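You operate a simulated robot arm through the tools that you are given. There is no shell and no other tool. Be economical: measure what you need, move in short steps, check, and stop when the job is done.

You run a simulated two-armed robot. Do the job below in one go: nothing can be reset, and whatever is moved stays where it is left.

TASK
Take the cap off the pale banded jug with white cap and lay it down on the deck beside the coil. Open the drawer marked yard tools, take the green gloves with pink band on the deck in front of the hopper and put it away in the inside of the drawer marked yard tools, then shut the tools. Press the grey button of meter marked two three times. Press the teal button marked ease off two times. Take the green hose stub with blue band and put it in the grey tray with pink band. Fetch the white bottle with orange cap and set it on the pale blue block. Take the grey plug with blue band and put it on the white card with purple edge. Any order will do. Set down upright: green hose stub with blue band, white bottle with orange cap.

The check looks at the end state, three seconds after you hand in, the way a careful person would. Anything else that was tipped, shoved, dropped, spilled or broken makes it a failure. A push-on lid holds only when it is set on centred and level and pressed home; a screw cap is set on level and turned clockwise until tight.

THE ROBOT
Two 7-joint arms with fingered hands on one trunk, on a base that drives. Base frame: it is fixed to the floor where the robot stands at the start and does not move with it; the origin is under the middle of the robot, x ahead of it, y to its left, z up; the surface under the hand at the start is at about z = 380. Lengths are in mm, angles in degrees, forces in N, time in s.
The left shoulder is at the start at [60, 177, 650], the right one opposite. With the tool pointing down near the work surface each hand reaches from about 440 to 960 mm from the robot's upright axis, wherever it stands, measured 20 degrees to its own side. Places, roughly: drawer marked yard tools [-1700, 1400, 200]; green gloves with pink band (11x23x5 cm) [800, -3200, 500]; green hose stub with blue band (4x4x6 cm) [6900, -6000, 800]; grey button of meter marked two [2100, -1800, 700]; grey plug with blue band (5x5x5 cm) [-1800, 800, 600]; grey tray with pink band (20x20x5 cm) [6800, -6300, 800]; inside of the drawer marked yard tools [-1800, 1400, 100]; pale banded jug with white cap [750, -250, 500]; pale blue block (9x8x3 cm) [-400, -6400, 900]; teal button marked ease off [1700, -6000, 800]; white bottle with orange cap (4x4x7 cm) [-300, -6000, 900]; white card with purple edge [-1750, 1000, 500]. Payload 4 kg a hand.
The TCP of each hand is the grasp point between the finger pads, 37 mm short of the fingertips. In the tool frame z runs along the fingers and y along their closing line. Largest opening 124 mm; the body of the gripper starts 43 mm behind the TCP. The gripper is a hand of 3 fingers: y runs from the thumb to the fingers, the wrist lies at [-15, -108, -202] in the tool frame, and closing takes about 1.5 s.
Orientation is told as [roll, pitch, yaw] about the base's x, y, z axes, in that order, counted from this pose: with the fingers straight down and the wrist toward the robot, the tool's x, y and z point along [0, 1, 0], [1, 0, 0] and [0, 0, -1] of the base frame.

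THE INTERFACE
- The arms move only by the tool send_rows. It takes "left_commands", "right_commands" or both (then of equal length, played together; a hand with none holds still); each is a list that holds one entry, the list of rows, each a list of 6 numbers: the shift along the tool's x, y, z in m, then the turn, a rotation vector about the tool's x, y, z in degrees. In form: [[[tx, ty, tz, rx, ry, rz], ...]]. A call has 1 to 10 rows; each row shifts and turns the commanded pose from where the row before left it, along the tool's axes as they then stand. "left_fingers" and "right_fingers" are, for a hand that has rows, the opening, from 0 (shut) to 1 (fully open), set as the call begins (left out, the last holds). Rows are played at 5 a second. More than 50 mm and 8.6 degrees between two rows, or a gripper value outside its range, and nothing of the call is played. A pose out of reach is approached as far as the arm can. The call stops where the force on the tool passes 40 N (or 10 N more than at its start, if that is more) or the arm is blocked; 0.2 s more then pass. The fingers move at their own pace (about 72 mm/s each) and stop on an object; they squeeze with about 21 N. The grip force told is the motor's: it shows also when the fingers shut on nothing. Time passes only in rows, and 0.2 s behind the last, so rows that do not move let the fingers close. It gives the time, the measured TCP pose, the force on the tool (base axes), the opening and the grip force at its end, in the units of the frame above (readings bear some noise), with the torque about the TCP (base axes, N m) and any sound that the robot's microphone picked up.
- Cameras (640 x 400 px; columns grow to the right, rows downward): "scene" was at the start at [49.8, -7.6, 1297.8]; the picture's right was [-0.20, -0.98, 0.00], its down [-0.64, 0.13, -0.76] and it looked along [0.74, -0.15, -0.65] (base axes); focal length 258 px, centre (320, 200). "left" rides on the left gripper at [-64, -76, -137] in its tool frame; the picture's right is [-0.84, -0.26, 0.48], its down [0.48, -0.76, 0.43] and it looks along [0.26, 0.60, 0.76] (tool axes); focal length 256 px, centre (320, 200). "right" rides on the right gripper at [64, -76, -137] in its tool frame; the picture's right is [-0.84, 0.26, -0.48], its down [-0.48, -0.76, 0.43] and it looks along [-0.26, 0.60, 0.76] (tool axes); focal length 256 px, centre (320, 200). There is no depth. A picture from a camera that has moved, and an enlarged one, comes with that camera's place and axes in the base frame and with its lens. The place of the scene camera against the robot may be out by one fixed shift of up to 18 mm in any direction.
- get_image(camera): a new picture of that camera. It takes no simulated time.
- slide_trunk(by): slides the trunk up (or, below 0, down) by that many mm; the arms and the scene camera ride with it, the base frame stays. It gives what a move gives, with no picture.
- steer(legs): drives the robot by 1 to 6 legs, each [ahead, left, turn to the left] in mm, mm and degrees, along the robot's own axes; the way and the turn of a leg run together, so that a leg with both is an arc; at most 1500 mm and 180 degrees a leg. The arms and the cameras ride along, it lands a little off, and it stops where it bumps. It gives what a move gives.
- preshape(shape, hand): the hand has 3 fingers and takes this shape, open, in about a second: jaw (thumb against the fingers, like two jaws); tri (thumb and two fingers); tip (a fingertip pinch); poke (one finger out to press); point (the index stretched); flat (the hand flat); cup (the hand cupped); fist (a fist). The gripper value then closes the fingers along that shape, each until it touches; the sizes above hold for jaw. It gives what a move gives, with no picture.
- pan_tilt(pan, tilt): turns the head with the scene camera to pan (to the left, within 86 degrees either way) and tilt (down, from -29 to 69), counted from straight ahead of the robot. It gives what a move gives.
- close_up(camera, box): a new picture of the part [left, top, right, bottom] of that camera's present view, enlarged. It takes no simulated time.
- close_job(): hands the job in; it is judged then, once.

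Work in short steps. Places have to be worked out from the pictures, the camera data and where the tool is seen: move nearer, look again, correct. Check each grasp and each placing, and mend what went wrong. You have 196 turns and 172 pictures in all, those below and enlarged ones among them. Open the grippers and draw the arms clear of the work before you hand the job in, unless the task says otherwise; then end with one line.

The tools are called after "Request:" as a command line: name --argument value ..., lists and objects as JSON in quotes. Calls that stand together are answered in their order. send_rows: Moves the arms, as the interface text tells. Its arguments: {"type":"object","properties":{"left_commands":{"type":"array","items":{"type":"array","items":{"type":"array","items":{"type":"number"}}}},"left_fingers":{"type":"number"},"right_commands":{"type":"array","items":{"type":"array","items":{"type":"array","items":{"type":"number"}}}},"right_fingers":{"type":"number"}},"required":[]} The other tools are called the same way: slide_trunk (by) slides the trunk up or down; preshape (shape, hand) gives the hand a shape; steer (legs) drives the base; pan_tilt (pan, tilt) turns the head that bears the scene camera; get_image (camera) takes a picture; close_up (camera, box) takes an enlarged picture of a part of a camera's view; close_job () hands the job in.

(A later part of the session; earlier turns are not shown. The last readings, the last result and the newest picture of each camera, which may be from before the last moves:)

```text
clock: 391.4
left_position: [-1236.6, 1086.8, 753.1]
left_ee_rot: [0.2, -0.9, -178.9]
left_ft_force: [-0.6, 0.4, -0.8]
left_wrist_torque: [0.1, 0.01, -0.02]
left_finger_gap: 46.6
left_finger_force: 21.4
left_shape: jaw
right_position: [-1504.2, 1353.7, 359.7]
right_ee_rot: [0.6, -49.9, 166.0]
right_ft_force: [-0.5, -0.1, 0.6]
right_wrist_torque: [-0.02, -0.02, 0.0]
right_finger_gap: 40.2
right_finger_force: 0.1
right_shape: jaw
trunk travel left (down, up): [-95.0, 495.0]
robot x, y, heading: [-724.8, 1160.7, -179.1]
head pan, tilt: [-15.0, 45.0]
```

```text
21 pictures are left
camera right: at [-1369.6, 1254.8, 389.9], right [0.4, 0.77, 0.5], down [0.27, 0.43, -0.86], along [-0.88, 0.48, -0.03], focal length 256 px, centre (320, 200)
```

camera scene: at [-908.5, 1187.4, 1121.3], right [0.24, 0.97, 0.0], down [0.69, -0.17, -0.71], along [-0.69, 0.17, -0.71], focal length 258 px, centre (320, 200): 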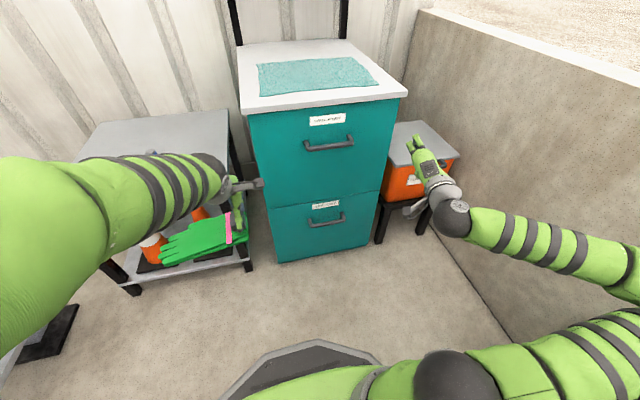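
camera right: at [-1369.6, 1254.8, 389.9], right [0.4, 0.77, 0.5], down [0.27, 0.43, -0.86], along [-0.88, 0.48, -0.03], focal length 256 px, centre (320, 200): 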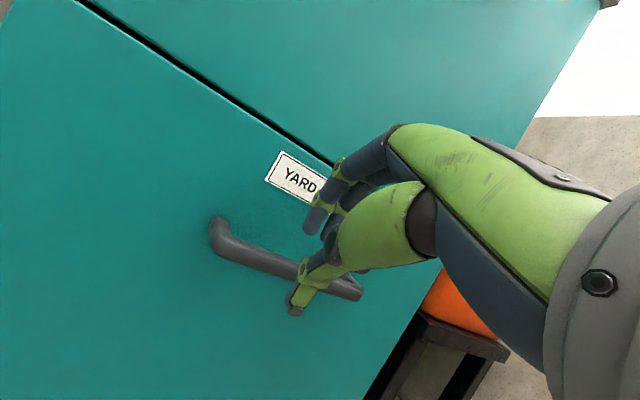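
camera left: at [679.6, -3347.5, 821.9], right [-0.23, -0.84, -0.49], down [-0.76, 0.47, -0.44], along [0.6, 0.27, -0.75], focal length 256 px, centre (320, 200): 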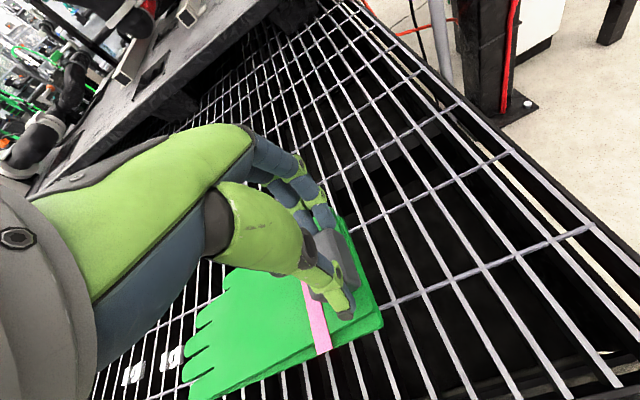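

The bar lies between thumb and fingers. Advance 30 mm and close.

Request:
send_rows --right_commands '[[[0, 0, 0.015, 0, 0, 0], [0, 0, 0.013, 0, 0, 0]]]'

Request:
send_rows --right_commands '[[[0, 0, 0, 0, 0, 0], [0, 0, 0, 0, 0, 0], [0, 0, 0, 0, 0, 0], [0, 0, 0, 0, 0, 0], [0, 0, 0, 0, 0, 0]]]' --right_fingers 0.0

Request:
close_up --camera "right" --box '[180, 130, 400, 330]'

```text
clock: 392.0
left_position: [-1236.5, 1085.6, 752.5]
left_ee_rot: [0.2, -0.9, -178.9]
left_ft_force: [0.8, 0.4, -1.1]
left_wrist_torque: [0.11, -0.01, 0.01]
left_finger_gap: 46.7
left_finger_force: 21.2
left_shape: jaw
right_position: [-1524.6, 1358.5, 341.4]
right_ee_rot: [0.5, -49.9, 165.9]
right_ft_force: [0.1, 0.0, 0.1]
right_wrist_torque: [0.03, 0.01, 0.01]
right_finger_gap: 40.0
right_finger_force: 0.0
right_shape: jaw
trunk travel left (down, up): [-95.0, 495.0]
robot x, y, heading: [-722.5, 1161.6, -179.2]
head pan, tilt: [-15.0, 45.0]
```

```text
clock: 393.2
left_position: [-1234.7, 1086.9, 752.9]
left_ee_rot: [0.3, -0.8, -179.0]
left_ft_force: [0.4, 0.1, -1.2]
left_wrist_torque: [0.1, 0.0, 0.0]
left_finger_gap: 46.7
left_finger_force: 20.9
left_shape: jaw
right_position: [-1525.5, 1357.8, 342.4]
right_ee_rot: [0.5, -49.9, 165.8]
right_ft_force: [0.6, 0.5, 1.9]
right_wrist_torque: [0.03, 0.03, -0.01]
right_finger_gap: 9.2
right_finger_force: 21.3
right_shape: jaw
trunk travel left (down, up): [-95.0, 495.0]
robot x, y, heading: [-727.4, 1157.8, -179.1]
head pan, tilt: [-15.0, 45.0]
```

```text
2.00 times, centred on (290, 230) of right
camera zoom: at [-1390.0, 1260.3, 372.2], right [0.4, 0.77, 0.5], down [0.27, 0.43, -0.86], along [-0.88, 0.48, -0.03], focal length 512 px, centre (380, 140)
```

zoom: 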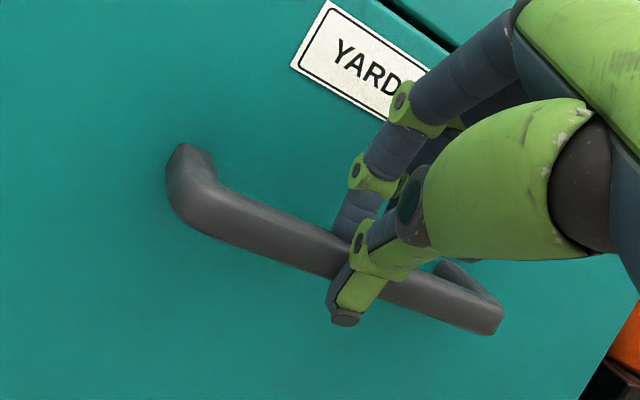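

Bar gripped. Pull the drawer by driving backward.

Request:
steer --legs '[[-260, 0, 0]]'

Request:
get_image --camera "scene"

```text
clock: 395.1
left_position: [-975.2, 1088.9, 752.6]
left_ee_rot: [0.1, -0.9, -178.9]
left_ft_force: [-0.3, -0.1, -1.3]
left_wrist_torque: [0.06, 0.02, 0.02]
left_finger_gap: 46.7
left_finger_force: 20.8
left_shape: jaw
right_position: [-1263.8, 1360.5, 342.2]
right_ee_rot: [0.6, -49.8, 165.9]
right_ft_force: [-0.4, -14.0, 1.1]
right_wrist_torque: [-0.2, 0.04, 0.38]
right_finger_gap: 9.0
right_finger_force: 20.7
right_shape: jaw
trunk travel left (down, up): [-95.0, 495.0]
robot x, y, heading: [-463.6, 1166.6, -178.9]
head pan, tilt: [-15.0, 45.0]
```

```text
19 pictures are left
camera scene: at [-516.7, 1193.4, 1211.2], right [0.24, 0.97, 0.0], down [0.69, -0.17, -0.71], along [-0.69, 0.17, -0.71], focal length 258 px, centre (320, 200)
```

scene: 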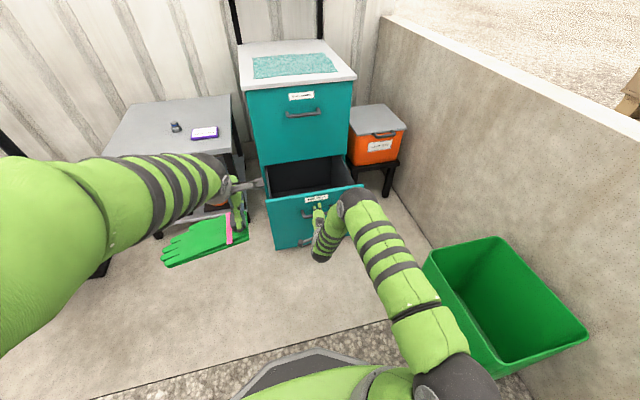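

The drawer is open by about 260 mm. I release the handle and withdraw the right hand along its path.

Request:
send_rows --right_commands '[[[0, 0, 0, 0, 0, 0], [0, 0, 0, 0, 0, 0], [0, 0, -0.03, 0, 0, 0], [0, 0, -0.04, 0, 0, 0], [0, 0, -0.04, 0, 0, 0]]]' --right_fingers 0.4

Request:
send_rows --right_commands '[[[-0.0137, 0.0196, -0.0387, 0, 0, 0], [-0.0137, 0.0196, -0.0387, 0, 0, 0], [-0.0137, 0.0196, -0.0387, 0, 0, 0], [-0.0137, 0.0196, -0.0387, 0, 0, 0], [-0.0137, 0.0196, -0.0387, 0, 0, 0], [-0.0137, 0.0196, -0.0387, 0, 0, 0], [-0.0137, 0.0196, -0.0387, 0, 0, 0], [-0.0137, 0.0196, -0.0387, 0, 0, 0]]]'

Request:
send_rows --right_commands '[[[0, 0, 0, 8.3, 0, 0], [0, 0, 0, 8.3, 0, 0], [0, 0, 0, 8.3, 0, 0], [0, 0, 0, 8.3, 0, 0], [0, 0, 0, 8.3, 0, 0], [0, 0, 0, 8.3, 0, 0], [-0.04, 0, 0, 0, 0, 0]]]'

Request:
steer --legs '[[300, -155, 0]]'

Request:
slide_trunk --by 60

Request:
get_image --camera "scene"

```text
clock: 396.3
left_position: [-974.9, 1090.4, 751.5]
left_ee_rot: [0.1, -0.9, -178.7]
left_ft_force: [-0.1, 0.1, -0.7]
left_wrist_torque: [0.08, -0.04, 0.03]
left_finger_gap: 46.9
left_finger_force: 20.8
left_shape: jaw
right_position: [-1181.2, 1340.6, 412.2]
right_ee_rot: [0.4, -49.9, 166.0]
right_ft_force: [-0.3, 1.0, -0.3]
right_wrist_torque: [0.02, 0.01, 0.02]
right_finger_gap: 49.3
right_finger_force: 0.1
right_shape: jaw
trunk travel left (down, up): [-95.0, 495.0]
robot x, y, heading: [-463.3, 1162.1, -178.9]
head pan, tilt: [-15.0, 45.0]
```

```text
clock: 398.1
left_position: [-975.2, 1090.0, 752.8]
left_ee_rot: [0.2, -0.9, -178.8]
left_ft_force: [0.0, 0.4, -0.5]
left_wrist_torque: [0.08, -0.03, 0.0]
left_finger_gap: 46.5
left_finger_force: 21.1
left_shape: jaw
right_position: [-1040.5, 1415.5, 733.8]
right_ee_rot: [0.5, -49.9, 166.1]
right_ft_force: [0.1, 0.3, -0.6]
right_wrist_torque: [0.0, 0.03, 0.0]
right_finger_gap: 49.1
right_finger_force: 0.0
right_shape: jaw
right hand out of reach, approached as far as the arm can: row 8
trunk travel left (down, up): [-95.0, 495.0]
robot x, y, heading: [-463.4, 1164.2, -178.9]
head pan, tilt: [-15.0, 45.0]
```

```text
clock: 399.7
left_position: [-974.9, 1089.9, 753.1]
left_ee_rot: [0.2, -0.9, -178.8]
left_ft_force: [0.1, 0.0, -0.7]
left_wrist_torque: [0.1, 0.01, 0.03]
left_finger_gap: 46.5
left_finger_force: 20.9
left_shape: jaw
right_position: [-1031.2, 1454.0, 734.0]
right_ee_rot: [0.4, -0.1, 166.5]
right_ft_force: [-0.4, -0.9, 0.4]
right_wrist_torque: [0.01, -0.03, 0.03]
right_finger_gap: 49.3
right_finger_force: 0.1
right_shape: jaw
trunk travel left (down, up): [-95.0, 495.0]
robot x, y, heading: [-464.2, 1165.2, -179.2]
head pan, tilt: [-15.0, 45.0]
```

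```text
clock: 401.9
left_position: [-1278.3, 1240.5, 751.6]
left_ee_rot: [0.3, -1.0, -178.8]
left_ft_force: [-0.2, 0.2, -0.9]
left_wrist_torque: [0.1, 0.01, -0.03]
left_finger_gap: 46.7
left_finger_force: 20.8
left_shape: jaw
right_position: [-1336.3, 1606.3, 734.5]
right_ee_rot: [0.4, -0.1, 166.5]
right_ft_force: [0.0, 0.1, 0.2]
right_wrist_torque: [-0.03, 0.0, 0.01]
right_finger_gap: 49.6
right_finger_force: 0.1
right_shape: jaw
trunk travel left (down, up): [-95.0, 495.0]
robot x, y, heading: [-769.9, 1310.3, -179.0]
head pan, tilt: [-15.0, 45.0]
```

```text
clock: 402.9
left_position: [-1279.7, 1241.3, 813.0]
left_ee_rot: [0.1, -0.9, -178.7]
left_ft_force: [0.3, -0.6, -1.4]
left_wrist_torque: [0.08, 0.05, 0.0]
left_finger_gap: 46.9
left_finger_force: 20.8
left_shape: jaw
right_position: [-1336.3, 1606.7, 792.3]
right_ee_rot: [0.4, -0.1, 166.5]
right_ft_force: [0.8, 0.6, 0.1]
right_wrist_torque: [-0.02, -0.01, -0.03]
right_finger_gap: 49.4
right_finger_force: 0.1
right_shape: jaw
trunk travel left (down, up): [-155.0, 435.0]
robot x, y, heading: [-766.6, 1315.0, -179.1]
head pan, tilt: [-15.0, 45.0]
```

```text
18 pictures are left
camera scene: at [-820.9, 1345.3, 1271.2], right [0.24, 0.97, 0.0], down [0.69, -0.17, -0.71], along [-0.69, 0.17, -0.71], focal length 258 px, centre (320, 200)
```

scene: 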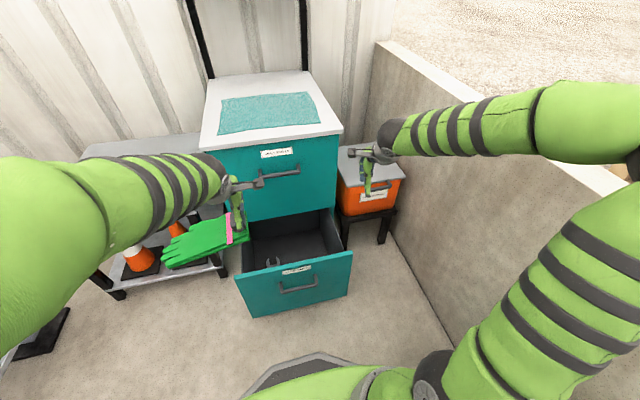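

I move the right hand aside and carry the gloves over the open drawer, with the knob aimed at (-1462,1465).

Request:
send_rows --right_commands '[[[-0.04, -0.02, -0.02, 0, 0, 0], [-0.04, -0.02, -0.03, 0, 0, 0], [0, -0.03, -0.03, 0, 0, 0], [0, -0.03, -0.02, 0, 0, 0], [0, 0, 0, 0, 0, 0], [0, 0, 0, 0, 0, 0]]]' --left_commands '[[[-0.0373, 0.0303, 0, 0, 0, 0], [-0.0373, 0.0303, 0, 0, 0, 0], [-0.0373, 0.0303, 0, 0, 0, 0], [-0.0373, 0.0303, 0, 0, 0, 0], [-0.0373, 0.0303, 0, 0, 0, 0], [-0.0373, 0.0303, 0, 0, 0, 0]]]'

Request:
send_rows --left_commands '[[[0, 0, 0.045, 0, 0, 0], [0, 0, 0.045, 0, 0, 0], [0, 0, 0.045, 0, 0, 0], [0, 0, 0.045, 0, 0, 0], [0, 0, 0.045, 0, 0, 0], [0, 0, 0.025, 0, 0, 0]]]'

Request:
get_image --camera "scene"

Request:
get_image --camera "left"

```text
refused: row 2 steps farther than a row can; nothing moved
```

```text
clock: 404.3
left_position: [-1282.9, 1240.7, 562.2]
left_ee_rot: [0.2, -0.9, -178.9]
left_ft_force: [0.1, 0.9, -0.1]
left_wrist_torque: [0.05, 0.03, 0.0]
left_finger_gap: 46.4
left_finger_force: 20.5
left_shape: jaw
right_position: [-1334.8, 1607.9, 793.2]
right_ee_rot: [0.4, 0.0, 166.5]
right_ft_force: [0.4, 0.2, -0.7]
right_wrist_torque: [0.0, 0.02, -0.02]
right_finger_gap: 49.3
right_finger_force: 0.0
right_shape: jaw
trunk travel left (down, up): [-155.0, 435.0]
robot x, y, heading: [-768.9, 1314.4, -179.1]
head pan, tilt: [-15.0, 45.0]
```

```text
17 pictures are left
camera scene: at [-820.8, 1345.3, 1271.3], right [0.24, 0.97, 0.0], down [0.69, -0.17, -0.71], along [-0.69, 0.17, -0.71], focal length 258 px, centre (320, 200)
```

scene: 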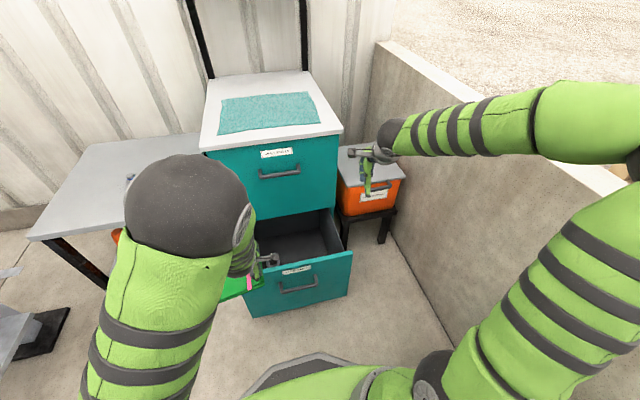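

```text
16 pictures are left
camera left: at [-1205.5, 1306.8, 698.2], right [0.23, 0.84, -0.49], down [0.76, -0.47, -0.45], along [-0.6, -0.27, -0.75], focal length 256 px, centre (320, 200)
```

left: 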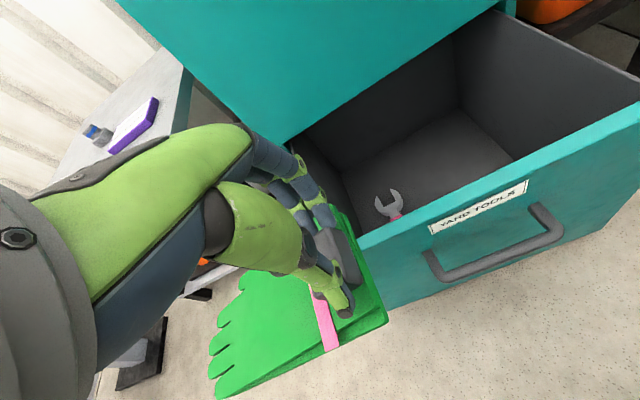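

Nothing was touched. A wrench lies inside the drawer. I move the gloves over the drawer at this height (rim ≈435), with the right hand stepping aside.

Request:
send_rows --right_commands '[[[-0.03, -0.02, -0.02, 0, 0, 0], [-0.03, -0.02, -0.02, 0, 0, 0], [0, -0.03, -0.03, 0, 0, 0], [0, -0.03, -0.02, 0, 0, 0], [0, 0, 0, 0, 0, 0], [0, 0, 0, 0, 0, 0]]]' --left_commands '[[[-0.0373, 0.0295, -0.003, 0, 0, 0], [-0.0373, 0.0295, 0, 0, 0, 0], [-0.0373, 0.0295, 0, 0, 0, 0], [-0.0373, 0.0295, 0, 0, 0, 0], [-0.0373, 0.0295, 0, 0, 0, 0], [-0.0373, 0.0295, 0, 0, 0, 0]]]'

Request:
get_image --camera "left"

```text
clock: 405.7
left_position: [-1463.8, 1459.3, 568.4]
left_ee_rot: [0.3, -1.0, -178.7]
left_ft_force: [0.8, 0.5, -1.6]
left_wrist_torque: [0.08, 0.0, 0.02]
left_finger_gap: 46.6
left_finger_force: 20.8
left_shape: jaw
right_position: [-1222.4, 1640.1, 883.8]
right_ee_rot: [0.3, -0.1, 166.6]
right_ft_force: [0.4, -0.6, 0.5]
right_wrist_torque: [0.0, -0.03, -0.03]
right_finger_gap: 49.5
right_finger_force: 0.1
right_shape: jaw
trunk travel left (down, up): [-155.0, 435.0]
robot x, y, heading: [-768.9, 1315.6, -179.0]
head pan, tilt: [-15.0, 45.0]
```

```text
15 pictures are left
camera left: at [-1387.2, 1526.0, 702.5], right [0.23, 0.84, -0.49], down [0.76, -0.47, -0.44], along [-0.6, -0.27, -0.75], focal length 256 px, centre (320, 200)
```

left: 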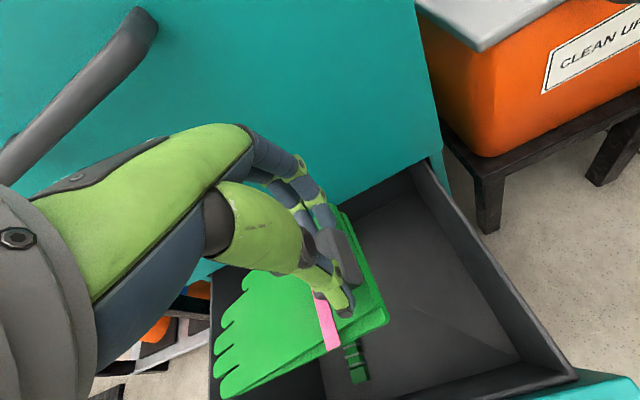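

Well inside the walls. Shift 15 mm more and lower into the drawer.

Request:
send_rows --left_commands '[[[-0.015, 0, 0.04, 0, 0, 0], [0, 0, 0.045, 0, 0, 0], [0, 0, 0.045, 0, 0, 0], [0, 0, 0.045, 0, 0, 0], [0, 0, 0.04, 0, 0, 0]]]'

Request:
get_image --camera "left"

```text
clock: 406.9
left_position: [-1468.1, 1473.4, 351.2]
left_ee_rot: [0.2, -1.0, -178.8]
left_ft_force: [0.9, 0.2, -0.7]
left_wrist_torque: [0.05, -0.02, -0.01]
left_finger_gap: 46.5
left_finger_force: 20.8
left_shape: jaw
right_position: [-1223.1, 1642.0, 883.5]
right_ee_rot: [0.4, 0.0, 166.6]
right_ft_force: [-0.5, -0.9, 0.1]
right_wrist_torque: [0.0, 0.03, 0.0]
right_finger_gap: 49.4
right_finger_force: 0.1
right_shape: jaw
trunk travel left (down, up): [-155.0, 435.0]
robot x, y, heading: [-766.3, 1317.9, -179.2]
head pan, tilt: [-15.0, 45.0]
```

```text
14 pictures are left
camera left: at [-1391.5, 1539.7, 486.7], right [0.23, 0.84, -0.49], down [0.76, -0.47, -0.45], along [-0.6, -0.27, -0.75], focal length 256 px, centre (320, 200)
```

left: 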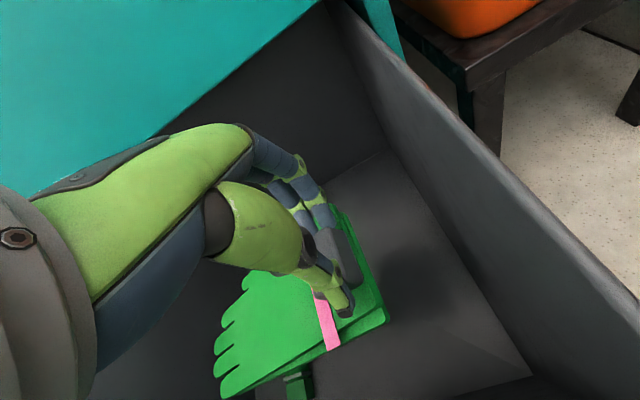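

Inside the drawer. Lower further in small steps until contact.

Request:
send_rows --left_commands '[[[0, 0, 0.015, 0, 0, 0], [0, 0, 0.015, 0, 0, 0], [0, 0, 0.015, 0, 0, 0]]]'

Request:
send_rows --left_commands '[[[0, 0, 0.01, 0, 0, 0], [0, 0, 0.01, 0, 0, 0]]]'

```text
clock: 407.7
left_position: [-1468.3, 1474.3, 306.8]
left_ee_rot: [0.3, -0.9, -178.7]
left_ft_force: [0.4, -0.3, -0.7]
left_wrist_torque: [0.07, -0.03, 0.01]
left_finger_gap: 46.6
left_finger_force: 20.4
left_shape: jaw
right_position: [-1223.5, 1641.2, 883.6]
right_ee_rot: [0.4, -0.1, 166.5]
right_ft_force: [0.1, 0.7, -0.6]
right_wrist_torque: [0.01, -0.01, -0.03]
right_finger_gap: 49.3
right_finger_force: 0.0
right_shape: jaw
trunk travel left (down, up): [-155.0, 435.0]
robot x, y, heading: [-764.3, 1315.9, -179.1]
head pan, tilt: [-15.0, 45.0]
```

```text
clock: 408.3
left_position: [-1470.0, 1474.7, 288.5]
left_ee_rot: [0.3, -1.1, -178.8]
left_ft_force: [1.1, -1.0, 0.0]
left_wrist_torque: [0.07, 0.0, 0.0]
left_finger_gap: 46.2
left_finger_force: 21.2
left_shape: jaw
right_position: [-1223.2, 1642.2, 882.5]
right_ee_rot: [0.4, -0.2, 166.5]
right_ft_force: [0.2, -0.4, 0.1]
right_wrist_torque: [0.0, 0.01, 0.01]
right_finger_gap: 49.2
right_finger_force: 0.1
right_shape: jaw
trunk travel left (down, up): [-155.0, 435.0]
robot x, y, heading: [-769.0, 1315.0, -179.2]
head pan, tilt: [-15.0, 45.0]
```

No contact yet; 20 mm more.

Request:
send_rows --left_commands '[[[0, 0, 0.01, 0, 0, 0], [0, 0, 0.01, 0, 0, 0]]]'

Request:
send_rows --left_commands '[[[0, 0, 0.01, 0, 0, 0], [0, 0, 0.01, 0, 0, 0]]]'

```text
clock: 408.9
left_position: [-1470.2, 1472.8, 266.4]
left_ee_rot: [0.3, -0.9, -178.8]
left_ft_force: [0.4, 0.6, -0.9]
left_wrist_torque: [0.04, 0.04, -0.01]
left_finger_gap: 46.4
left_finger_force: 20.8
left_shape: jaw
right_position: [-1222.3, 1642.2, 882.7]
right_ee_rot: [0.3, -0.1, 166.5]
right_ft_force: [-0.2, 0.4, -0.2]
right_wrist_torque: [0.0, -0.01, -0.01]
right_finger_gap: 49.5
right_finger_force: 0.1
right_shape: jaw
trunk travel left (down, up): [-155.0, 435.0]
robot x, y, heading: [-766.5, 1313.7, -178.9]
head pan, tilt: [-15.0, 45.0]
```

```text
clock: 409.5
left_position: [-1469.8, 1472.9, 246.0]
left_ee_rot: [0.1, -0.9, -178.8]
left_ft_force: [-0.2, 0.3, -1.6]
left_wrist_torque: [0.06, -0.01, -0.01]
left_finger_gap: 46.6
left_finger_force: 21.1
left_shape: jaw
right_position: [-1221.8, 1641.6, 882.3]
right_ee_rot: [0.4, -0.1, 166.5]
right_ft_force: [-0.3, 0.6, 0.2]
right_wrist_torque: [0.03, 0.04, 0.05]
right_finger_gap: 49.0
right_finger_force: 0.1
right_shape: jaw
trunk travel left (down, up): [-155.0, 435.0]
robot x, y, heading: [-769.0, 1319.5, -178.9]
head pan, tilt: [-15.0, 45.0]
```

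Check clearance and floor with one picture.

Request:
get_image --camera "left"

```text
13 pictures are left
camera left: at [-1393.2, 1539.9, 381.8], right [0.23, 0.84, -0.49], down [0.76, -0.47, -0.44], along [-0.6, -0.27, -0.75], focal length 256 px, centre (320, 200)
```

left: 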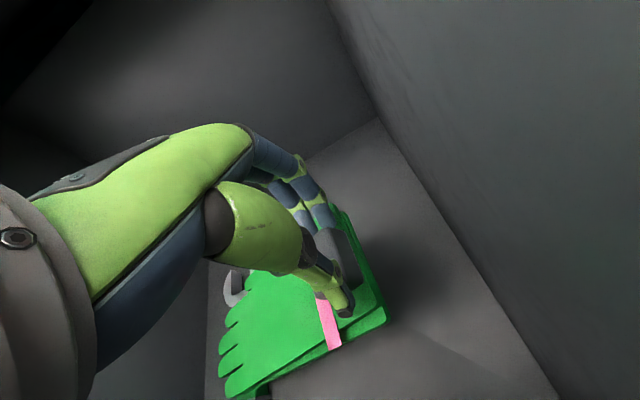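

Near the floor now; 20 mm more, then release.

Request:
send_rows --left_commands '[[[0, 0, 0.01, 0, 0, 0], [0, 0, 0.01, 0, 0, 0]]]'

Request:
send_rows --left_commands '[[[0, 0, 0, 0, 0, 0], [0, 0, 0, 0, 0, 0], [0, 0, 0, 0, 0, 0]]]' --left_fingers 0.6

Request:
send_rows --left_commands '[[[0, 0, -0.04, 0, 0, 0], [0, 0, -0.045, 0, 0, 0], [0, 0, -0.045, 0, 0, 0], [0, 0, -0.045, 0, 0, 0], [0, 0, -0.045, 0, 0, 0], [0, 0, -0.045, 0, 0, 0], [0, 0, -0.045, 0, 0, 0]]]'

Request:
get_image --camera "left"

```text
clock: 410.1
left_position: [-1470.4, 1473.4, 227.6]
left_ee_rot: [0.2, -0.9, -178.8]
left_ft_force: [-0.6, -0.1, 0.3]
left_wrist_torque: [0.07, -0.05, 0.0]
left_finger_gap: 46.1
left_finger_force: 21.7
left_shape: jaw
right_position: [-1223.1, 1642.0, 882.0]
right_ee_rot: [0.3, -0.1, 166.6]
right_ft_force: [0.9, -0.4, 0.0]
right_wrist_torque: [-0.02, -0.01, -0.01]
right_finger_gap: 49.3
right_finger_force: 0.1
right_shape: jaw
trunk travel left (down, up): [-155.0, 435.0]
robot x, y, heading: [-766.3, 1314.4, -179.2]
head pan, tilt: [-15.0, 45.0]
```

```text
clock: 410.9
left_position: [-1471.7, 1473.3, 227.7]
left_ee_rot: [0.2, -1.0, -178.7]
left_ft_force: [0.7, 0.2, 0.4]
left_wrist_torque: [-0.02, -0.03, 0.02]
left_finger_gap: 73.8
left_finger_force: 0.0
left_shape: jaw
right_position: [-1221.7, 1642.1, 882.9]
right_ee_rot: [0.5, -0.2, 166.5]
right_ft_force: [-0.4, 1.1, 0.3]
right_wrist_torque: [-0.03, 0.02, 0.01]
right_finger_gap: 49.4
right_finger_force: 0.1
right_shape: jaw
trunk travel left (down, up): [-155.0, 435.0]
robot x, y, heading: [-768.8, 1312.2, -179.2]
head pan, tilt: [-15.0, 45.0]
```

```text
clock: 412.5
left_position: [-1465.9, 1474.4, 537.6]
left_ee_rot: [0.3, -1.0, -178.8]
left_ft_force: [-0.6, -0.7, -0.8]
left_wrist_torque: [-0.01, 0.0, 0.01]
left_finger_gap: 74.0
left_finger_force: 0.3
left_shape: jaw
right_position: [-1222.8, 1642.7, 883.1]
right_ee_rot: [0.4, -0.1, 166.5]
right_ft_force: [-0.2, -0.1, -0.6]
right_wrist_torque: [0.0, 0.01, 0.0]
right_finger_gap: 49.5
right_finger_force: 0.1
right_shape: jaw
trunk travel left (down, up): [-155.0, 435.0]
robot x, y, heading: [-769.3, 1316.0, -178.9]
head pan, tilt: [-15.0, 45.0]
```

```text
12 pictures are left
camera left: at [-1388.5, 1540.6, 673.2], right [0.23, 0.84, -0.49], down [0.76, -0.47, -0.44], along [-0.6, -0.27, -0.75], focal length 256 px, centre (320, 200)
```

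left: 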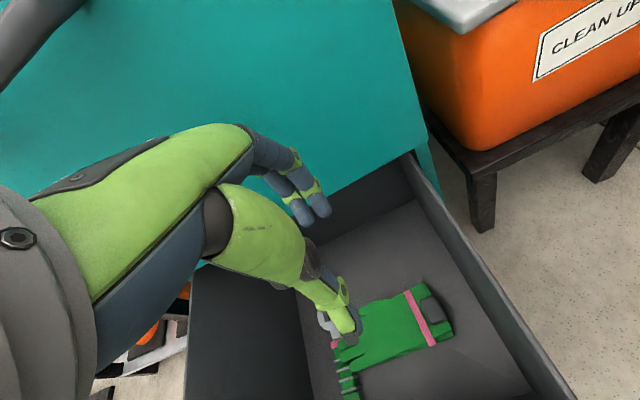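

The gloves lie in the drawer. I bring the left hand in front of the drawer and push it shut with the hand's body against the front.

Request:
send_rows --left_commands '[[[0.015, -0.047, 0, 0, 0, 0], [0.015, -0.047, 0, 0, 0, 0], [0.015, -0.047, 0, 0, 0, 0], [0.015, -0.047, 0, 0, 0, 0], [0.015, -0.047, 0, 0, 0, 0], [0, 0, 0.048, 0, 0, 0], [0, 0, 0.048, 0, 0, 0], [0, 0, 0.048, 0, 0, 0], [0, 0, 0.045, 0, 0, 0]]]' --left_fingers 0.0

Request:
send_rows --left_commands '[[[0, 0.025, 0, 0, 0, 0], [0, 0.025, 0, 0, 0, 0], [0, 0.025, 0, 0, 0, 0], [0, 0.025, 0, 0, 0, 0], [0, 0.025, 0, 0, 0, 0], [0, 0.025, 0, 0, 0, 0], [0, 0.025, 0, 0, 0, 0], [0, 0.025, 0, 0, 0, 0], [0, 0.025, 0, 0, 0, 0]]]'

Request:
get_image --camera "scene"

```text
clock: 414.6
left_position: [-1237.6, 1403.9, 352.6]
left_ee_rot: [0.0, -1.9, -178.8]
left_ft_force: [-0.7, -2.8, 12.6]
left_wrist_torque: [-0.17, 0.32, 0.06]
left_finger_gap: 0.5
left_finger_force: 20.9
left_shape: jaw
right_position: [-1222.0, 1641.7, 882.3]
right_ee_rot: [0.4, 0.1, 166.5]
right_ft_force: [0.3, -0.5, -0.2]
right_wrist_torque: [0.01, 0.0, -0.01]
right_finger_gap: 49.4
right_finger_force: 0.0
right_shape: jaw
trunk travel left (down, up): [-155.0, 435.0]
robot x, y, heading: [-767.5, 1314.6, -178.9]
head pan, tilt: [-15.0, 45.0]
stopped in row 9 (left hand): the force on the tool passed its limit at 47 N (the readings are from after the stop); the commanded pose is now the measured one
```

```text
clock: 416.6
left_position: [-1461.3, 1400.0, 356.8]
left_ee_rot: [0.0, -1.6, -178.8]
left_ft_force: [0.4, -0.4, 1.0]
left_wrist_torque: [-0.02, 0.03, -0.02]
left_finger_gap: 0.0
left_finger_force: 20.9
left_shape: jaw
right_position: [-1222.9, 1642.7, 883.2]
right_ee_rot: [0.4, -0.1, 166.5]
right_ft_force: [-0.7, 0.0, 0.1]
right_wrist_torque: [0.03, 0.0, 0.02]
right_finger_gap: 49.4
right_finger_force: 0.2
right_shape: jaw
trunk travel left (down, up): [-155.0, 435.0]
robot x, y, heading: [-768.8, 1315.3, -178.9]
head pan, tilt: [-15.0, 45.0]
```

```text
11 pictures are left
camera scene: at [-820.8, 1345.3, 1271.2], right [0.24, 0.97, 0.0], down [0.69, -0.17, -0.71], along [-0.69, 0.17, -0.71], focal length 258 px, centre (320, 200)
```

scene: 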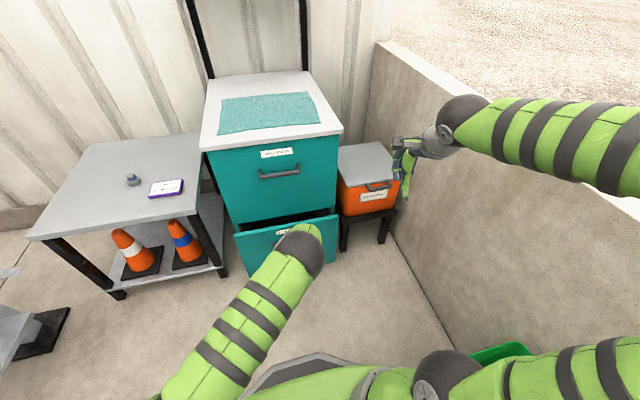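

The drawer is closing. Continue pushing gently until it stops.

Request:
send_rows --left_commands '[[[0, 0.02, 0, 0, 0, 0], [0, 0.02, 0, 0, 0, 0], [0, 0.01, 0, 0, 0, 0], [0, 0.01, 0, 0, 0, 0], [0, 0.01, 0, 0, 0, 0], [0, 0.01, 0, 0, 0, 0], [0, 0.01, 0, 0, 0, 0]]]'

Request:
close_up --camera "scene" --box '[180, 130, 380, 290]'

```text
clock: 418.2
left_position: [-1543.3, 1400.1, 360.3]
left_ee_rot: [0.0, -1.2, -178.8]
left_ft_force: [22.3, -4.6, 18.5]
left_wrist_torque: [-0.02, -0.37, 0.11]
left_finger_gap: 0.1
left_finger_force: 21.0
left_shape: jaw
right_position: [-1219.9, 1642.4, 883.8]
right_ee_rot: [0.4, -0.2, 166.6]
right_ft_force: [-0.1, 0.0, 0.0]
right_wrist_torque: [0.01, -0.04, 0.02]
right_finger_gap: 49.4
right_finger_force: 0.1
right_shape: jaw
trunk travel left (down, up): [-155.0, 435.0]
robot x, y, heading: [-766.3, 1319.8, -179.1]
head pan, tilt: [-15.0, 45.0]
stopped in row 7 (left hand): the force on the tool passed its limit at 47 N (the readings are from after the stop); the commanded pose is now the measured one
```

```text
2.50 times, centred on (280, 210) of scene
camera zoom: at [-818.2, 1345.0, 1271.6], right [0.24, 0.97, 0.0], down [0.69, -0.17, -0.71], along [-0.69, 0.17, -0.71], focal length 645 px, centre (420, 175)
```

zoom: 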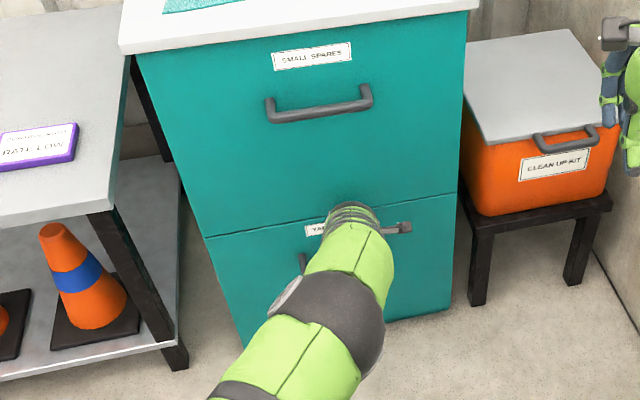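

The drawer is shut flush. I retract the left hand, raise the trunk, and move to the small table for the plug (≈(-1796,792)) and card (≈(-1720,928)), table z≈555.

Request:
send_rows --left_commands '[[[0, -0.04, 0, 0, 0, 0], [0, -0.045, 0, 0, 0, 0], [0, -0.045, 0, 0, 0, 0], [0, -0.045, 0, 0, 0, 0], [0, -0.04, -0.03, 0, 0, 0], [0, 0, -0.045, 0, 0, 0], [0, 0, -0.045, 0, 0, 0], [0, 0, -0.045, 0, 0, 0], [0, 0, -0.045, 0, 0, 0], [0, 0, -0.045, 0, 0, 0]]]'

Request:
slide_trunk --by 150

Request:
steer --legs '[[260, 300, 0]]'

Request:
pan_tilt --pan 10 --tilt 45

Request:
get_image --camera "scene"

```text
clock: 420.4
left_position: [-1323.2, 1403.2, 609.0]
left_ee_rot: [0.1, -1.1, -178.8]
left_ft_force: [-1.4, 0.2, 0.1]
left_wrist_torque: [0.02, -0.03, -0.01]
left_finger_gap: 0.1
left_finger_force: 21.4
left_shape: jaw
right_position: [-1223.0, 1642.3, 883.0]
right_ee_rot: [0.4, -0.1, 166.5]
right_ft_force: [-0.1, -0.4, 0.2]
right_wrist_torque: [-0.02, 0.0, -0.02]
right_finger_gap: 49.4
right_finger_force: 0.0
right_shape: jaw
trunk travel left (down, up): [-155.0, 435.0]
robot x, y, heading: [-768.4, 1312.6, -179.1]
head pan, tilt: [-15.0, 45.0]
```

```text
clock: 422.1
left_position: [-1324.8, 1404.8, 759.2]
left_ee_rot: [0.1, -1.2, -178.8]
left_ft_force: [0.1, -0.1, 0.7]
left_wrist_torque: [0.01, 0.01, 0.0]
left_finger_gap: 0.2
left_finger_force: 21.0
left_shape: jaw
right_position: [-1222.2, 1642.0, 1031.9]
right_ee_rot: [0.4, -0.1, 166.4]
right_ft_force: [-0.4, 0.2, 0.5]
right_wrist_torque: [0.02, -0.02, 0.04]
right_finger_gap: 49.3
right_finger_force: 0.1
right_shape: jaw
trunk travel left (down, up): [-305.0, 285.0]
robot x, y, heading: [-768.5, 1316.8, -179.1]
head pan, tilt: [-15.0, 45.0]
```

```text
clock: 424.2
left_position: [-1531.7, 1157.2, 756.6]
left_ee_rot: [0.2, -0.3, -179.5]
left_ft_force: [3.8, -1.2, 0.7]
left_wrist_torque: [0.03, 0.14, 0.07]
left_finger_gap: 0.3
left_finger_force: 20.7
left_shape: jaw
right_position: [-1437.0, 1390.0, 1032.7]
right_ee_rot: [0.4, -0.1, 166.4]
right_ft_force: [0.9, 0.0, 0.0]
right_wrist_torque: [0.01, 0.0, -0.02]
right_finger_gap: 49.5
right_finger_force: 0.1
right_shape: jaw
trunk travel left (down, up): [-305.0, 285.0]
robot x, y, heading: [-983.1, 1056.0, -179.4]
head pan, tilt: [-15.0, 45.0]
stopped in leg 1: the force on the tool passed its limit at 64 N (the readings are from after the stop); the commanded pose is now the measured one
```

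```text
clock: 425.1
left_position: [-1532.3, 1155.8, 755.2]
left_ee_rot: [0.2, -0.4, -179.5]
left_ft_force: [5.9, 0.0, -2.5]
left_wrist_torque: [0.0, 0.18, 0.09]
left_finger_gap: 0.0
left_finger_force: 21.1
left_shape: jaw
right_position: [-1436.9, 1389.4, 1033.2]
right_ee_rot: [0.4, -0.1, 166.2]
right_ft_force: [0.1, -0.7, 0.8]
right_wrist_torque: [-0.01, 0.04, -0.03]
right_finger_gap: 49.6
right_finger_force: 0.0
right_shape: jaw
trunk travel left (down, up): [-305.0, 285.0]
robot x, y, heading: [-985.2, 1059.2, -179.1]
head pan, tilt: [10.0, 45.0]
```

```text
9 pictures are left
camera scene: at [-1036.1, 1056.3, 1421.2], right [-0.19, 0.98, 0.0], down [0.69, 0.13, -0.71], along [-0.69, -0.13, -0.71], focal length 258 px, centre (320, 200)
```

scene: 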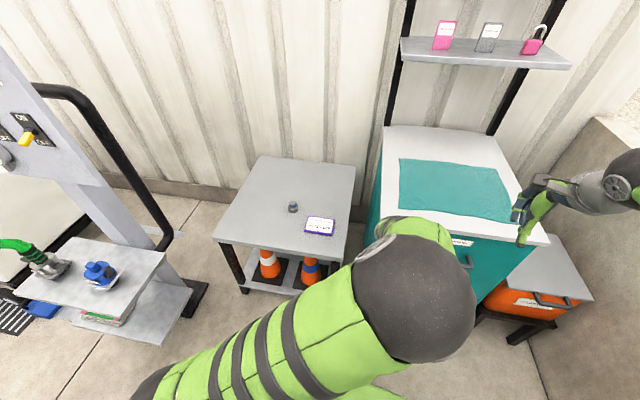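

The left hand brushed the cabinet while moving diagonally. I back off, raise the hand, then step to the table position.

Request:
steer --legs '[[-60, 0, 0]]'

Request:
send_rows --left_commands '[[[0, 0, -0.03, 0, 0, 0], [0.045, 0, 0, 0, 0, 0], [0.045, 0, 0, 0, 0, 0], [0.045, 0, 0, 0, 0, 0], [0.045, 0, 0, 0, 0, 0], [0.045, 0, 0, 0, 0, 0]]]' --left_fingers 0.8

Request:
steer --legs '[[0, 50, 0], [90, 0, 0]]'

Request:
get_image --camera "left"

```text
clock: 426.1
left_position: [-1472.0, 1157.6, 756.6]
left_ee_rot: [0.3, -0.4, -179.5]
left_ft_force: [0.2, -0.1, 0.3]
left_wrist_torque: [-0.02, -0.06, -0.01]
left_finger_gap: 0.0
left_finger_force: 21.3
left_shape: jaw
right_position: [-1375.2, 1390.4, 1032.7]
right_ee_rot: [0.5, 0.0, 166.3]
right_ft_force: [-0.5, -0.3, 0.2]
right_wrist_torque: [-0.02, -0.01, -0.01]
right_finger_gap: 49.3
right_finger_force: 0.0
right_shape: jaw
trunk travel left (down, up): [-305.0, 285.0]
robot x, y, heading: [-927.0, 1065.5, -179.3]
head pan, tilt: [10.0, 45.0]
```

```text
clock: 427.5
left_position: [-1471.3, 934.5, 786.4]
left_ee_rot: [0.2, -0.4, -179.6]
left_ft_force: [-0.8, -0.6, -0.9]
left_wrist_torque: [0.01, -0.02, 0.02]
left_finger_gap: 99.4
left_finger_force: 0.2
left_shape: jaw
right_position: [-1377.3, 1390.0, 1032.7]
right_ee_rot: [0.3, -0.1, 166.4]
right_ft_force: [-0.6, -0.8, -0.5]
right_wrist_torque: [0.0, 0.02, -0.02]
right_finger_gap: 49.2
right_finger_force: 0.1
right_shape: jaw
trunk travel left (down, up): [-305.0, 285.0]
robot x, y, heading: [-926.0, 1062.4, -178.9]
head pan, tilt: [10.0, 45.0]
```

```text
clock: 429.1
left_position: [-1562.3, 882.2, 786.0]
left_ee_rot: [0.1, -0.4, -179.6]
left_ft_force: [-0.2, -0.4, 0.3]
left_wrist_torque: [0.0, -0.02, -0.02]
left_finger_gap: 99.3
left_finger_force: 0.0
left_shape: jaw
right_position: [-1468.7, 1339.0, 1033.3]
right_ee_rot: [0.2, -0.1, 166.3]
right_ft_force: [0.0, -0.3, 1.0]
right_wrist_torque: [0.0, -0.01, -0.03]
right_finger_gap: 49.4
right_finger_force: 0.0
right_shape: jaw
trunk travel left (down, up): [-305.0, 285.0]
robot x, y, heading: [-1011.2, 1011.6, -179.2]
head pan, tilt: [10.0, 45.0]
```

```text
8 pictures are left
camera left: at [-1485.4, 946.8, 922.7], right [0.25, 0.84, -0.49], down [0.76, -0.48, -0.44], along [-0.6, -0.26, -0.76], focal length 256 px, centre (320, 200)
```

left: 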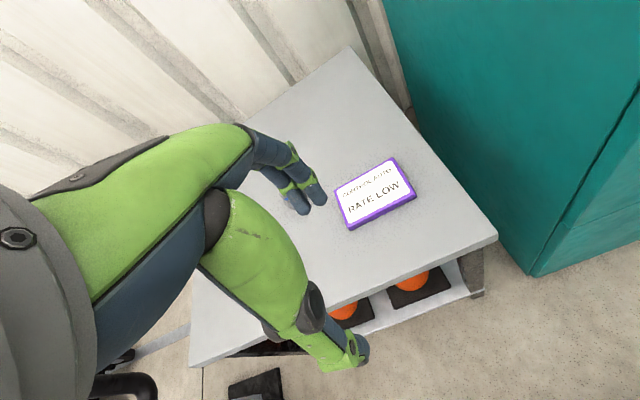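

Card at about (-1719,922). I move the left hand above the plug at (-1794,791).

Request:
send_rows --left_commands '[[[0.0152, 0.0387, 0.016, 0, 0, 0], [0.0152, 0.0387, 0.016, 0, 0, 0], [0.0152, 0.0387, 0.016, 0, 0, 0], [0.0152, 0.0387, 0.016, 0, 0, 0], [0.0152, 0.0387, 0.016, 0, 0, 0], [0.0152, 0.0387, 0.016, 0, 0, 0]]]'

Request:
get_image --camera "left"

```text
clock: 430.5
left_position: [-1793.7, 788.6, 690.6]
left_ee_rot: [0.1, -0.4, -179.6]
left_ft_force: [0.2, -1.0, 0.9]
left_wrist_torque: [-0.02, 0.0, -0.04]
left_finger_gap: 99.2
left_finger_force: 0.1
left_shape: jaw
right_position: [-1467.4, 1337.8, 1032.0]
right_ee_rot: [0.2, -0.1, 166.3]
right_ft_force: [-1.2, -0.3, -0.8]
right_wrist_torque: [0.03, 0.01, 0.0]
right_finger_gap: 49.4
right_finger_force: 0.0
right_shape: jaw
trunk travel left (down, up): [-305.0, 285.0]
robot x, y, heading: [-1014.0, 1012.1, -179.1]
head pan, tilt: [10.0, 45.0]
```

```text
7 pictures are left
camera left: at [-1718.0, 853.2, 827.6], right [0.25, 0.84, -0.49], down [0.76, -0.48, -0.44], along [-0.6, -0.26, -0.76], focal length 256 px, centre (320, 200)
```

left: 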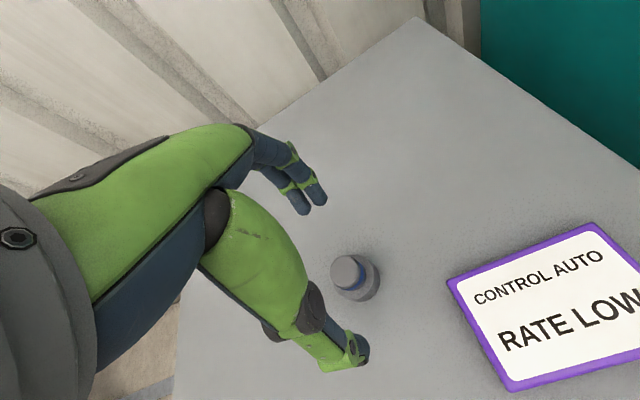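

Plug top at about (-1805,780,597). I centre and descend toward TCP ≈ 600.

Request:
send_rows --left_commands '[[[0.008, 0.011, 0.03, 0, 0, 0], [0, 0, 0.03, 0, 0, 0], [0, 0, 0.02, 0, 0, 0]]]' --left_fingers 0.8

Request:
send_rows --left_commands '[[[0, 0, 0.005, 0, 0, 0], [0, 0, 0.005, 0, 0, 0]]]'

Request:
get_image --camera "left"

```text
clock: 431.3
left_position: [-1805.1, 780.8, 612.6]
left_ee_rot: [0.2, -0.4, -179.7]
left_ft_force: [0.4, 0.4, -0.8]
left_wrist_torque: [0.0, 0.01, 0.0]
left_finger_gap: 99.3
left_finger_force: 0.1
left_shape: jaw
right_position: [-1467.3, 1337.4, 1033.0]
right_ee_rot: [0.4, -0.1, 166.4]
right_ft_force: [0.2, 1.1, 0.0]
right_wrist_torque: [-0.02, 0.02, -0.02]
right_finger_gap: 49.5
right_finger_force: 0.1
right_shape: jaw
trunk travel left (down, up): [-305.0, 285.0]
robot x, y, heading: [-1011.4, 1008.9, -179.2]
head pan, tilt: [10.0, 45.0]
```

```text
clock: 431.9
left_position: [-1805.4, 780.6, 603.3]
left_ee_rot: [0.1, -0.4, -179.6]
left_ft_force: [0.5, -0.5, -0.4]
left_wrist_torque: [0.01, -0.03, 0.01]
left_finger_gap: 99.7
left_finger_force: 0.1
left_shape: jaw
right_position: [-1466.9, 1339.1, 1031.4]
right_ee_rot: [0.4, -0.2, 166.4]
right_ft_force: [0.4, -0.3, 0.1]
right_wrist_torque: [0.0, -0.05, 0.02]
right_finger_gap: 49.5
right_finger_force: 0.0
right_shape: jaw
trunk travel left (down, up): [-305.0, 285.0]
robot x, y, heading: [-1015.5, 1011.3, -179.0]
head pan, tilt: [10.0, 45.0]
```

```text
6 pictures are left
camera left: at [-1728.8, 845.5, 738.8], right [0.25, 0.84, -0.49], down [0.76, -0.48, -0.44], along [-0.6, -0.26, -0.76], focal length 256 px, centre (320, 200)
```

left: 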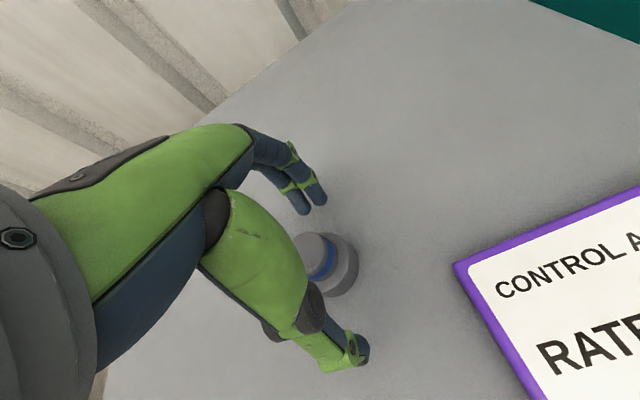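

Well centred. Lower in 5 mm steps to just above the table, then close.

Request:
send_rows --left_commands '[[[0, 0, 0.004, 0, 0, 0], [0, 0, 0.004, 0, 0, 0]]]'

Request:
send_rows --left_commands '[[[0, 0, 0, 0, 0, 0], [0, 0, 0, 0, 0, 0], [0, 0, 0, 0, 0, 0], [0, 0, 0, 0, 0, 0], [0, 0, 0, 0, 0, 0]]]' --left_fingers 0.0

Request:
send_rows --left_commands '[[[0, 0, -0.02, 0, 0, 0], [0, 0, -0.03, 0, 0, 0]]]'

Request:
get_image --camera "left"

```text
clock: 432.5
left_position: [-1804.9, 779.7, 595.6]
left_ee_rot: [0.3, -0.4, -179.6]
left_ft_force: [-0.3, 0.7, 0.7]
left_wrist_torque: [-0.02, 0.0, 0.01]
left_finger_gap: 99.2
left_finger_force: 0.1
left_shape: jaw
right_position: [-1467.2, 1339.0, 1031.0]
right_ee_rot: [0.4, -0.1, 166.4]
right_ft_force: [0.5, 0.7, -0.6]
right_wrist_torque: [0.0, 0.03, -0.02]
right_finger_gap: 49.2
right_finger_force: 0.0
right_shape: jaw
trunk travel left (down, up): [-305.0, 285.0]
robot x, y, heading: [-1017.2, 1010.5, -179.3]
head pan, tilt: [10.0, 45.0]
```

```text
clock: 433.7
left_position: [-1805.4, 780.2, 595.1]
left_ee_rot: [0.1, -0.3, -179.6]
left_ft_force: [0.7, 0.3, 2.6]
left_wrist_torque: [-0.01, 0.07, -0.04]
left_finger_gap: 43.8
left_finger_force: 21.2
left_shape: jaw
right_position: [-1467.1, 1339.6, 1032.2]
right_ee_rot: [0.4, -0.2, 166.4]
right_ft_force: [0.1, -0.1, 0.5]
right_wrist_torque: [-0.02, 0.0, 0.03]
right_finger_gap: 49.3
right_finger_force: 0.0
right_shape: jaw
trunk travel left (down, up): [-305.0, 285.0]
robot x, y, heading: [-1013.9, 1013.0, -179.0]
head pan, tilt: [10.0, 45.0]
```

```text
clock: 434.3
left_position: [-1804.6, 780.6, 644.2]
left_ee_rot: [0.2, -0.3, -179.6]
left_ft_force: [0.0, 0.2, 0.2]
left_wrist_torque: [-0.01, 0.0, 0.02]
left_finger_gap: 43.4
left_finger_force: 21.3
left_shape: jaw
right_position: [-1466.1, 1338.5, 1033.8]
right_ee_rot: [0.4, -0.1, 166.4]
right_ft_force: [-0.4, -0.3, 0.5]
right_wrist_torque: [0.03, -0.03, -0.01]
right_finger_gap: 49.4
right_finger_force: 0.0
right_shape: jaw
trunk travel left (down, up): [-305.0, 285.0]
robot x, y, heading: [-1015.4, 1008.9, -179.1]
head pan, tilt: [10.0, 45.0]
```

```text
5 pictures are left
camera left: at [-1727.9, 845.7, 780.4], right [0.25, 0.84, -0.49], down [0.76, -0.48, -0.44], along [-0.6, -0.26, -0.76], focal length 256 px, centre (320, 200)
```

left: 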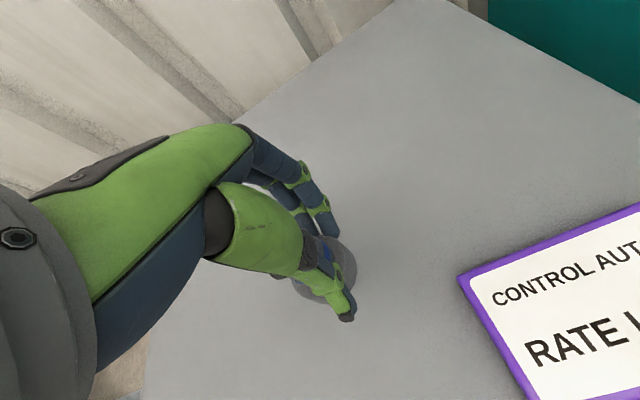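

Plug held. Carry to the card centre (≈(-1731,912)) and lower.

Request:
send_rows --left_commands '[[[-0.0328, -0.0185, 0, 0, 0, 0], [-0.0328, -0.0185, 0, 0, 0, 0], [-0.0328, -0.0185, 0, 0, 0, 0], [-0.0328, -0.0185, 0, 0, 0, 0], [0, 0, 0.015, 0, 0, 0], [0, 0, 0.01, 0, 0, 0]]]'

Request:
send_rows --left_commands '[[[0, 0, 0.002, 0, 0, 0], [0, 0, 0.002, 0, 0, 0]]]'

Request:
get_image --camera "left"

```text
clock: 435.7
left_position: [-1732.2, 912.2, 618.4]
left_ee_rot: [0.1, -0.4, -179.7]
left_ft_force: [-0.4, 0.8, -0.6]
left_wrist_torque: [0.0, 0.02, 0.01]
left_finger_gap: 43.5
left_finger_force: 20.9
left_shape: jaw
right_position: [-1468.1, 1337.6, 1032.4]
right_ee_rot: [0.3, 0.0, 166.4]
right_ft_force: [-0.1, -0.9, -0.6]
right_wrist_torque: [-0.01, -0.03, 0.0]
right_finger_gap: 49.3
right_finger_force: 0.0
right_shape: jaw
trunk travel left (down, up): [-305.0, 285.0]
robot x, y, heading: [-1015.8, 1009.6, -179.3]
head pan, tilt: [10.0, 45.0]
```

```text
clock: 436.3
left_position: [-1732.2, 911.9, 615.5]
left_ee_rot: [0.1, -0.4, -179.6]
left_ft_force: [0.6, -1.1, -0.7]
left_wrist_torque: [0.03, 0.0, 0.0]
left_finger_gap: 43.1
left_finger_force: 21.0
left_shape: jaw
right_position: [-1466.7, 1338.8, 1033.0]
right_ee_rot: [0.4, -0.2, 166.4]
right_ft_force: [-1.3, -0.5, 0.3]
right_wrist_torque: [-0.01, -0.04, -0.02]
right_finger_gap: 49.4
right_finger_force: 0.1
right_shape: jaw
trunk travel left (down, up): [-305.0, 285.0]
robot x, y, heading: [-1013.0, 1009.6, -179.1]
head pan, tilt: [10.0, 45.0]
```

```text
4 pictures are left
camera left: at [-1655.7, 977.4, 751.1], right [0.25, 0.84, -0.49], down [0.76, -0.48, -0.44], along [-0.6, -0.26, -0.76], focal length 256 px, centre (320, 200)
```

left: 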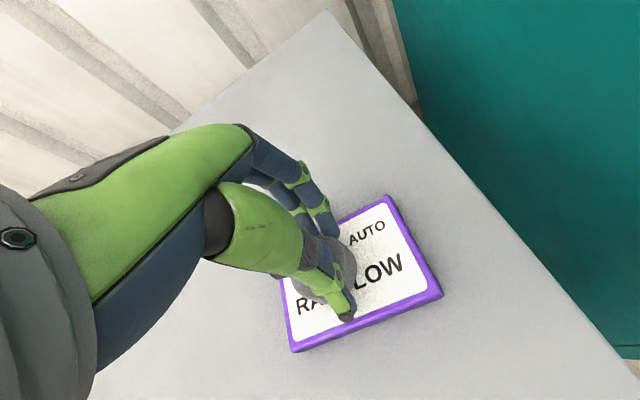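

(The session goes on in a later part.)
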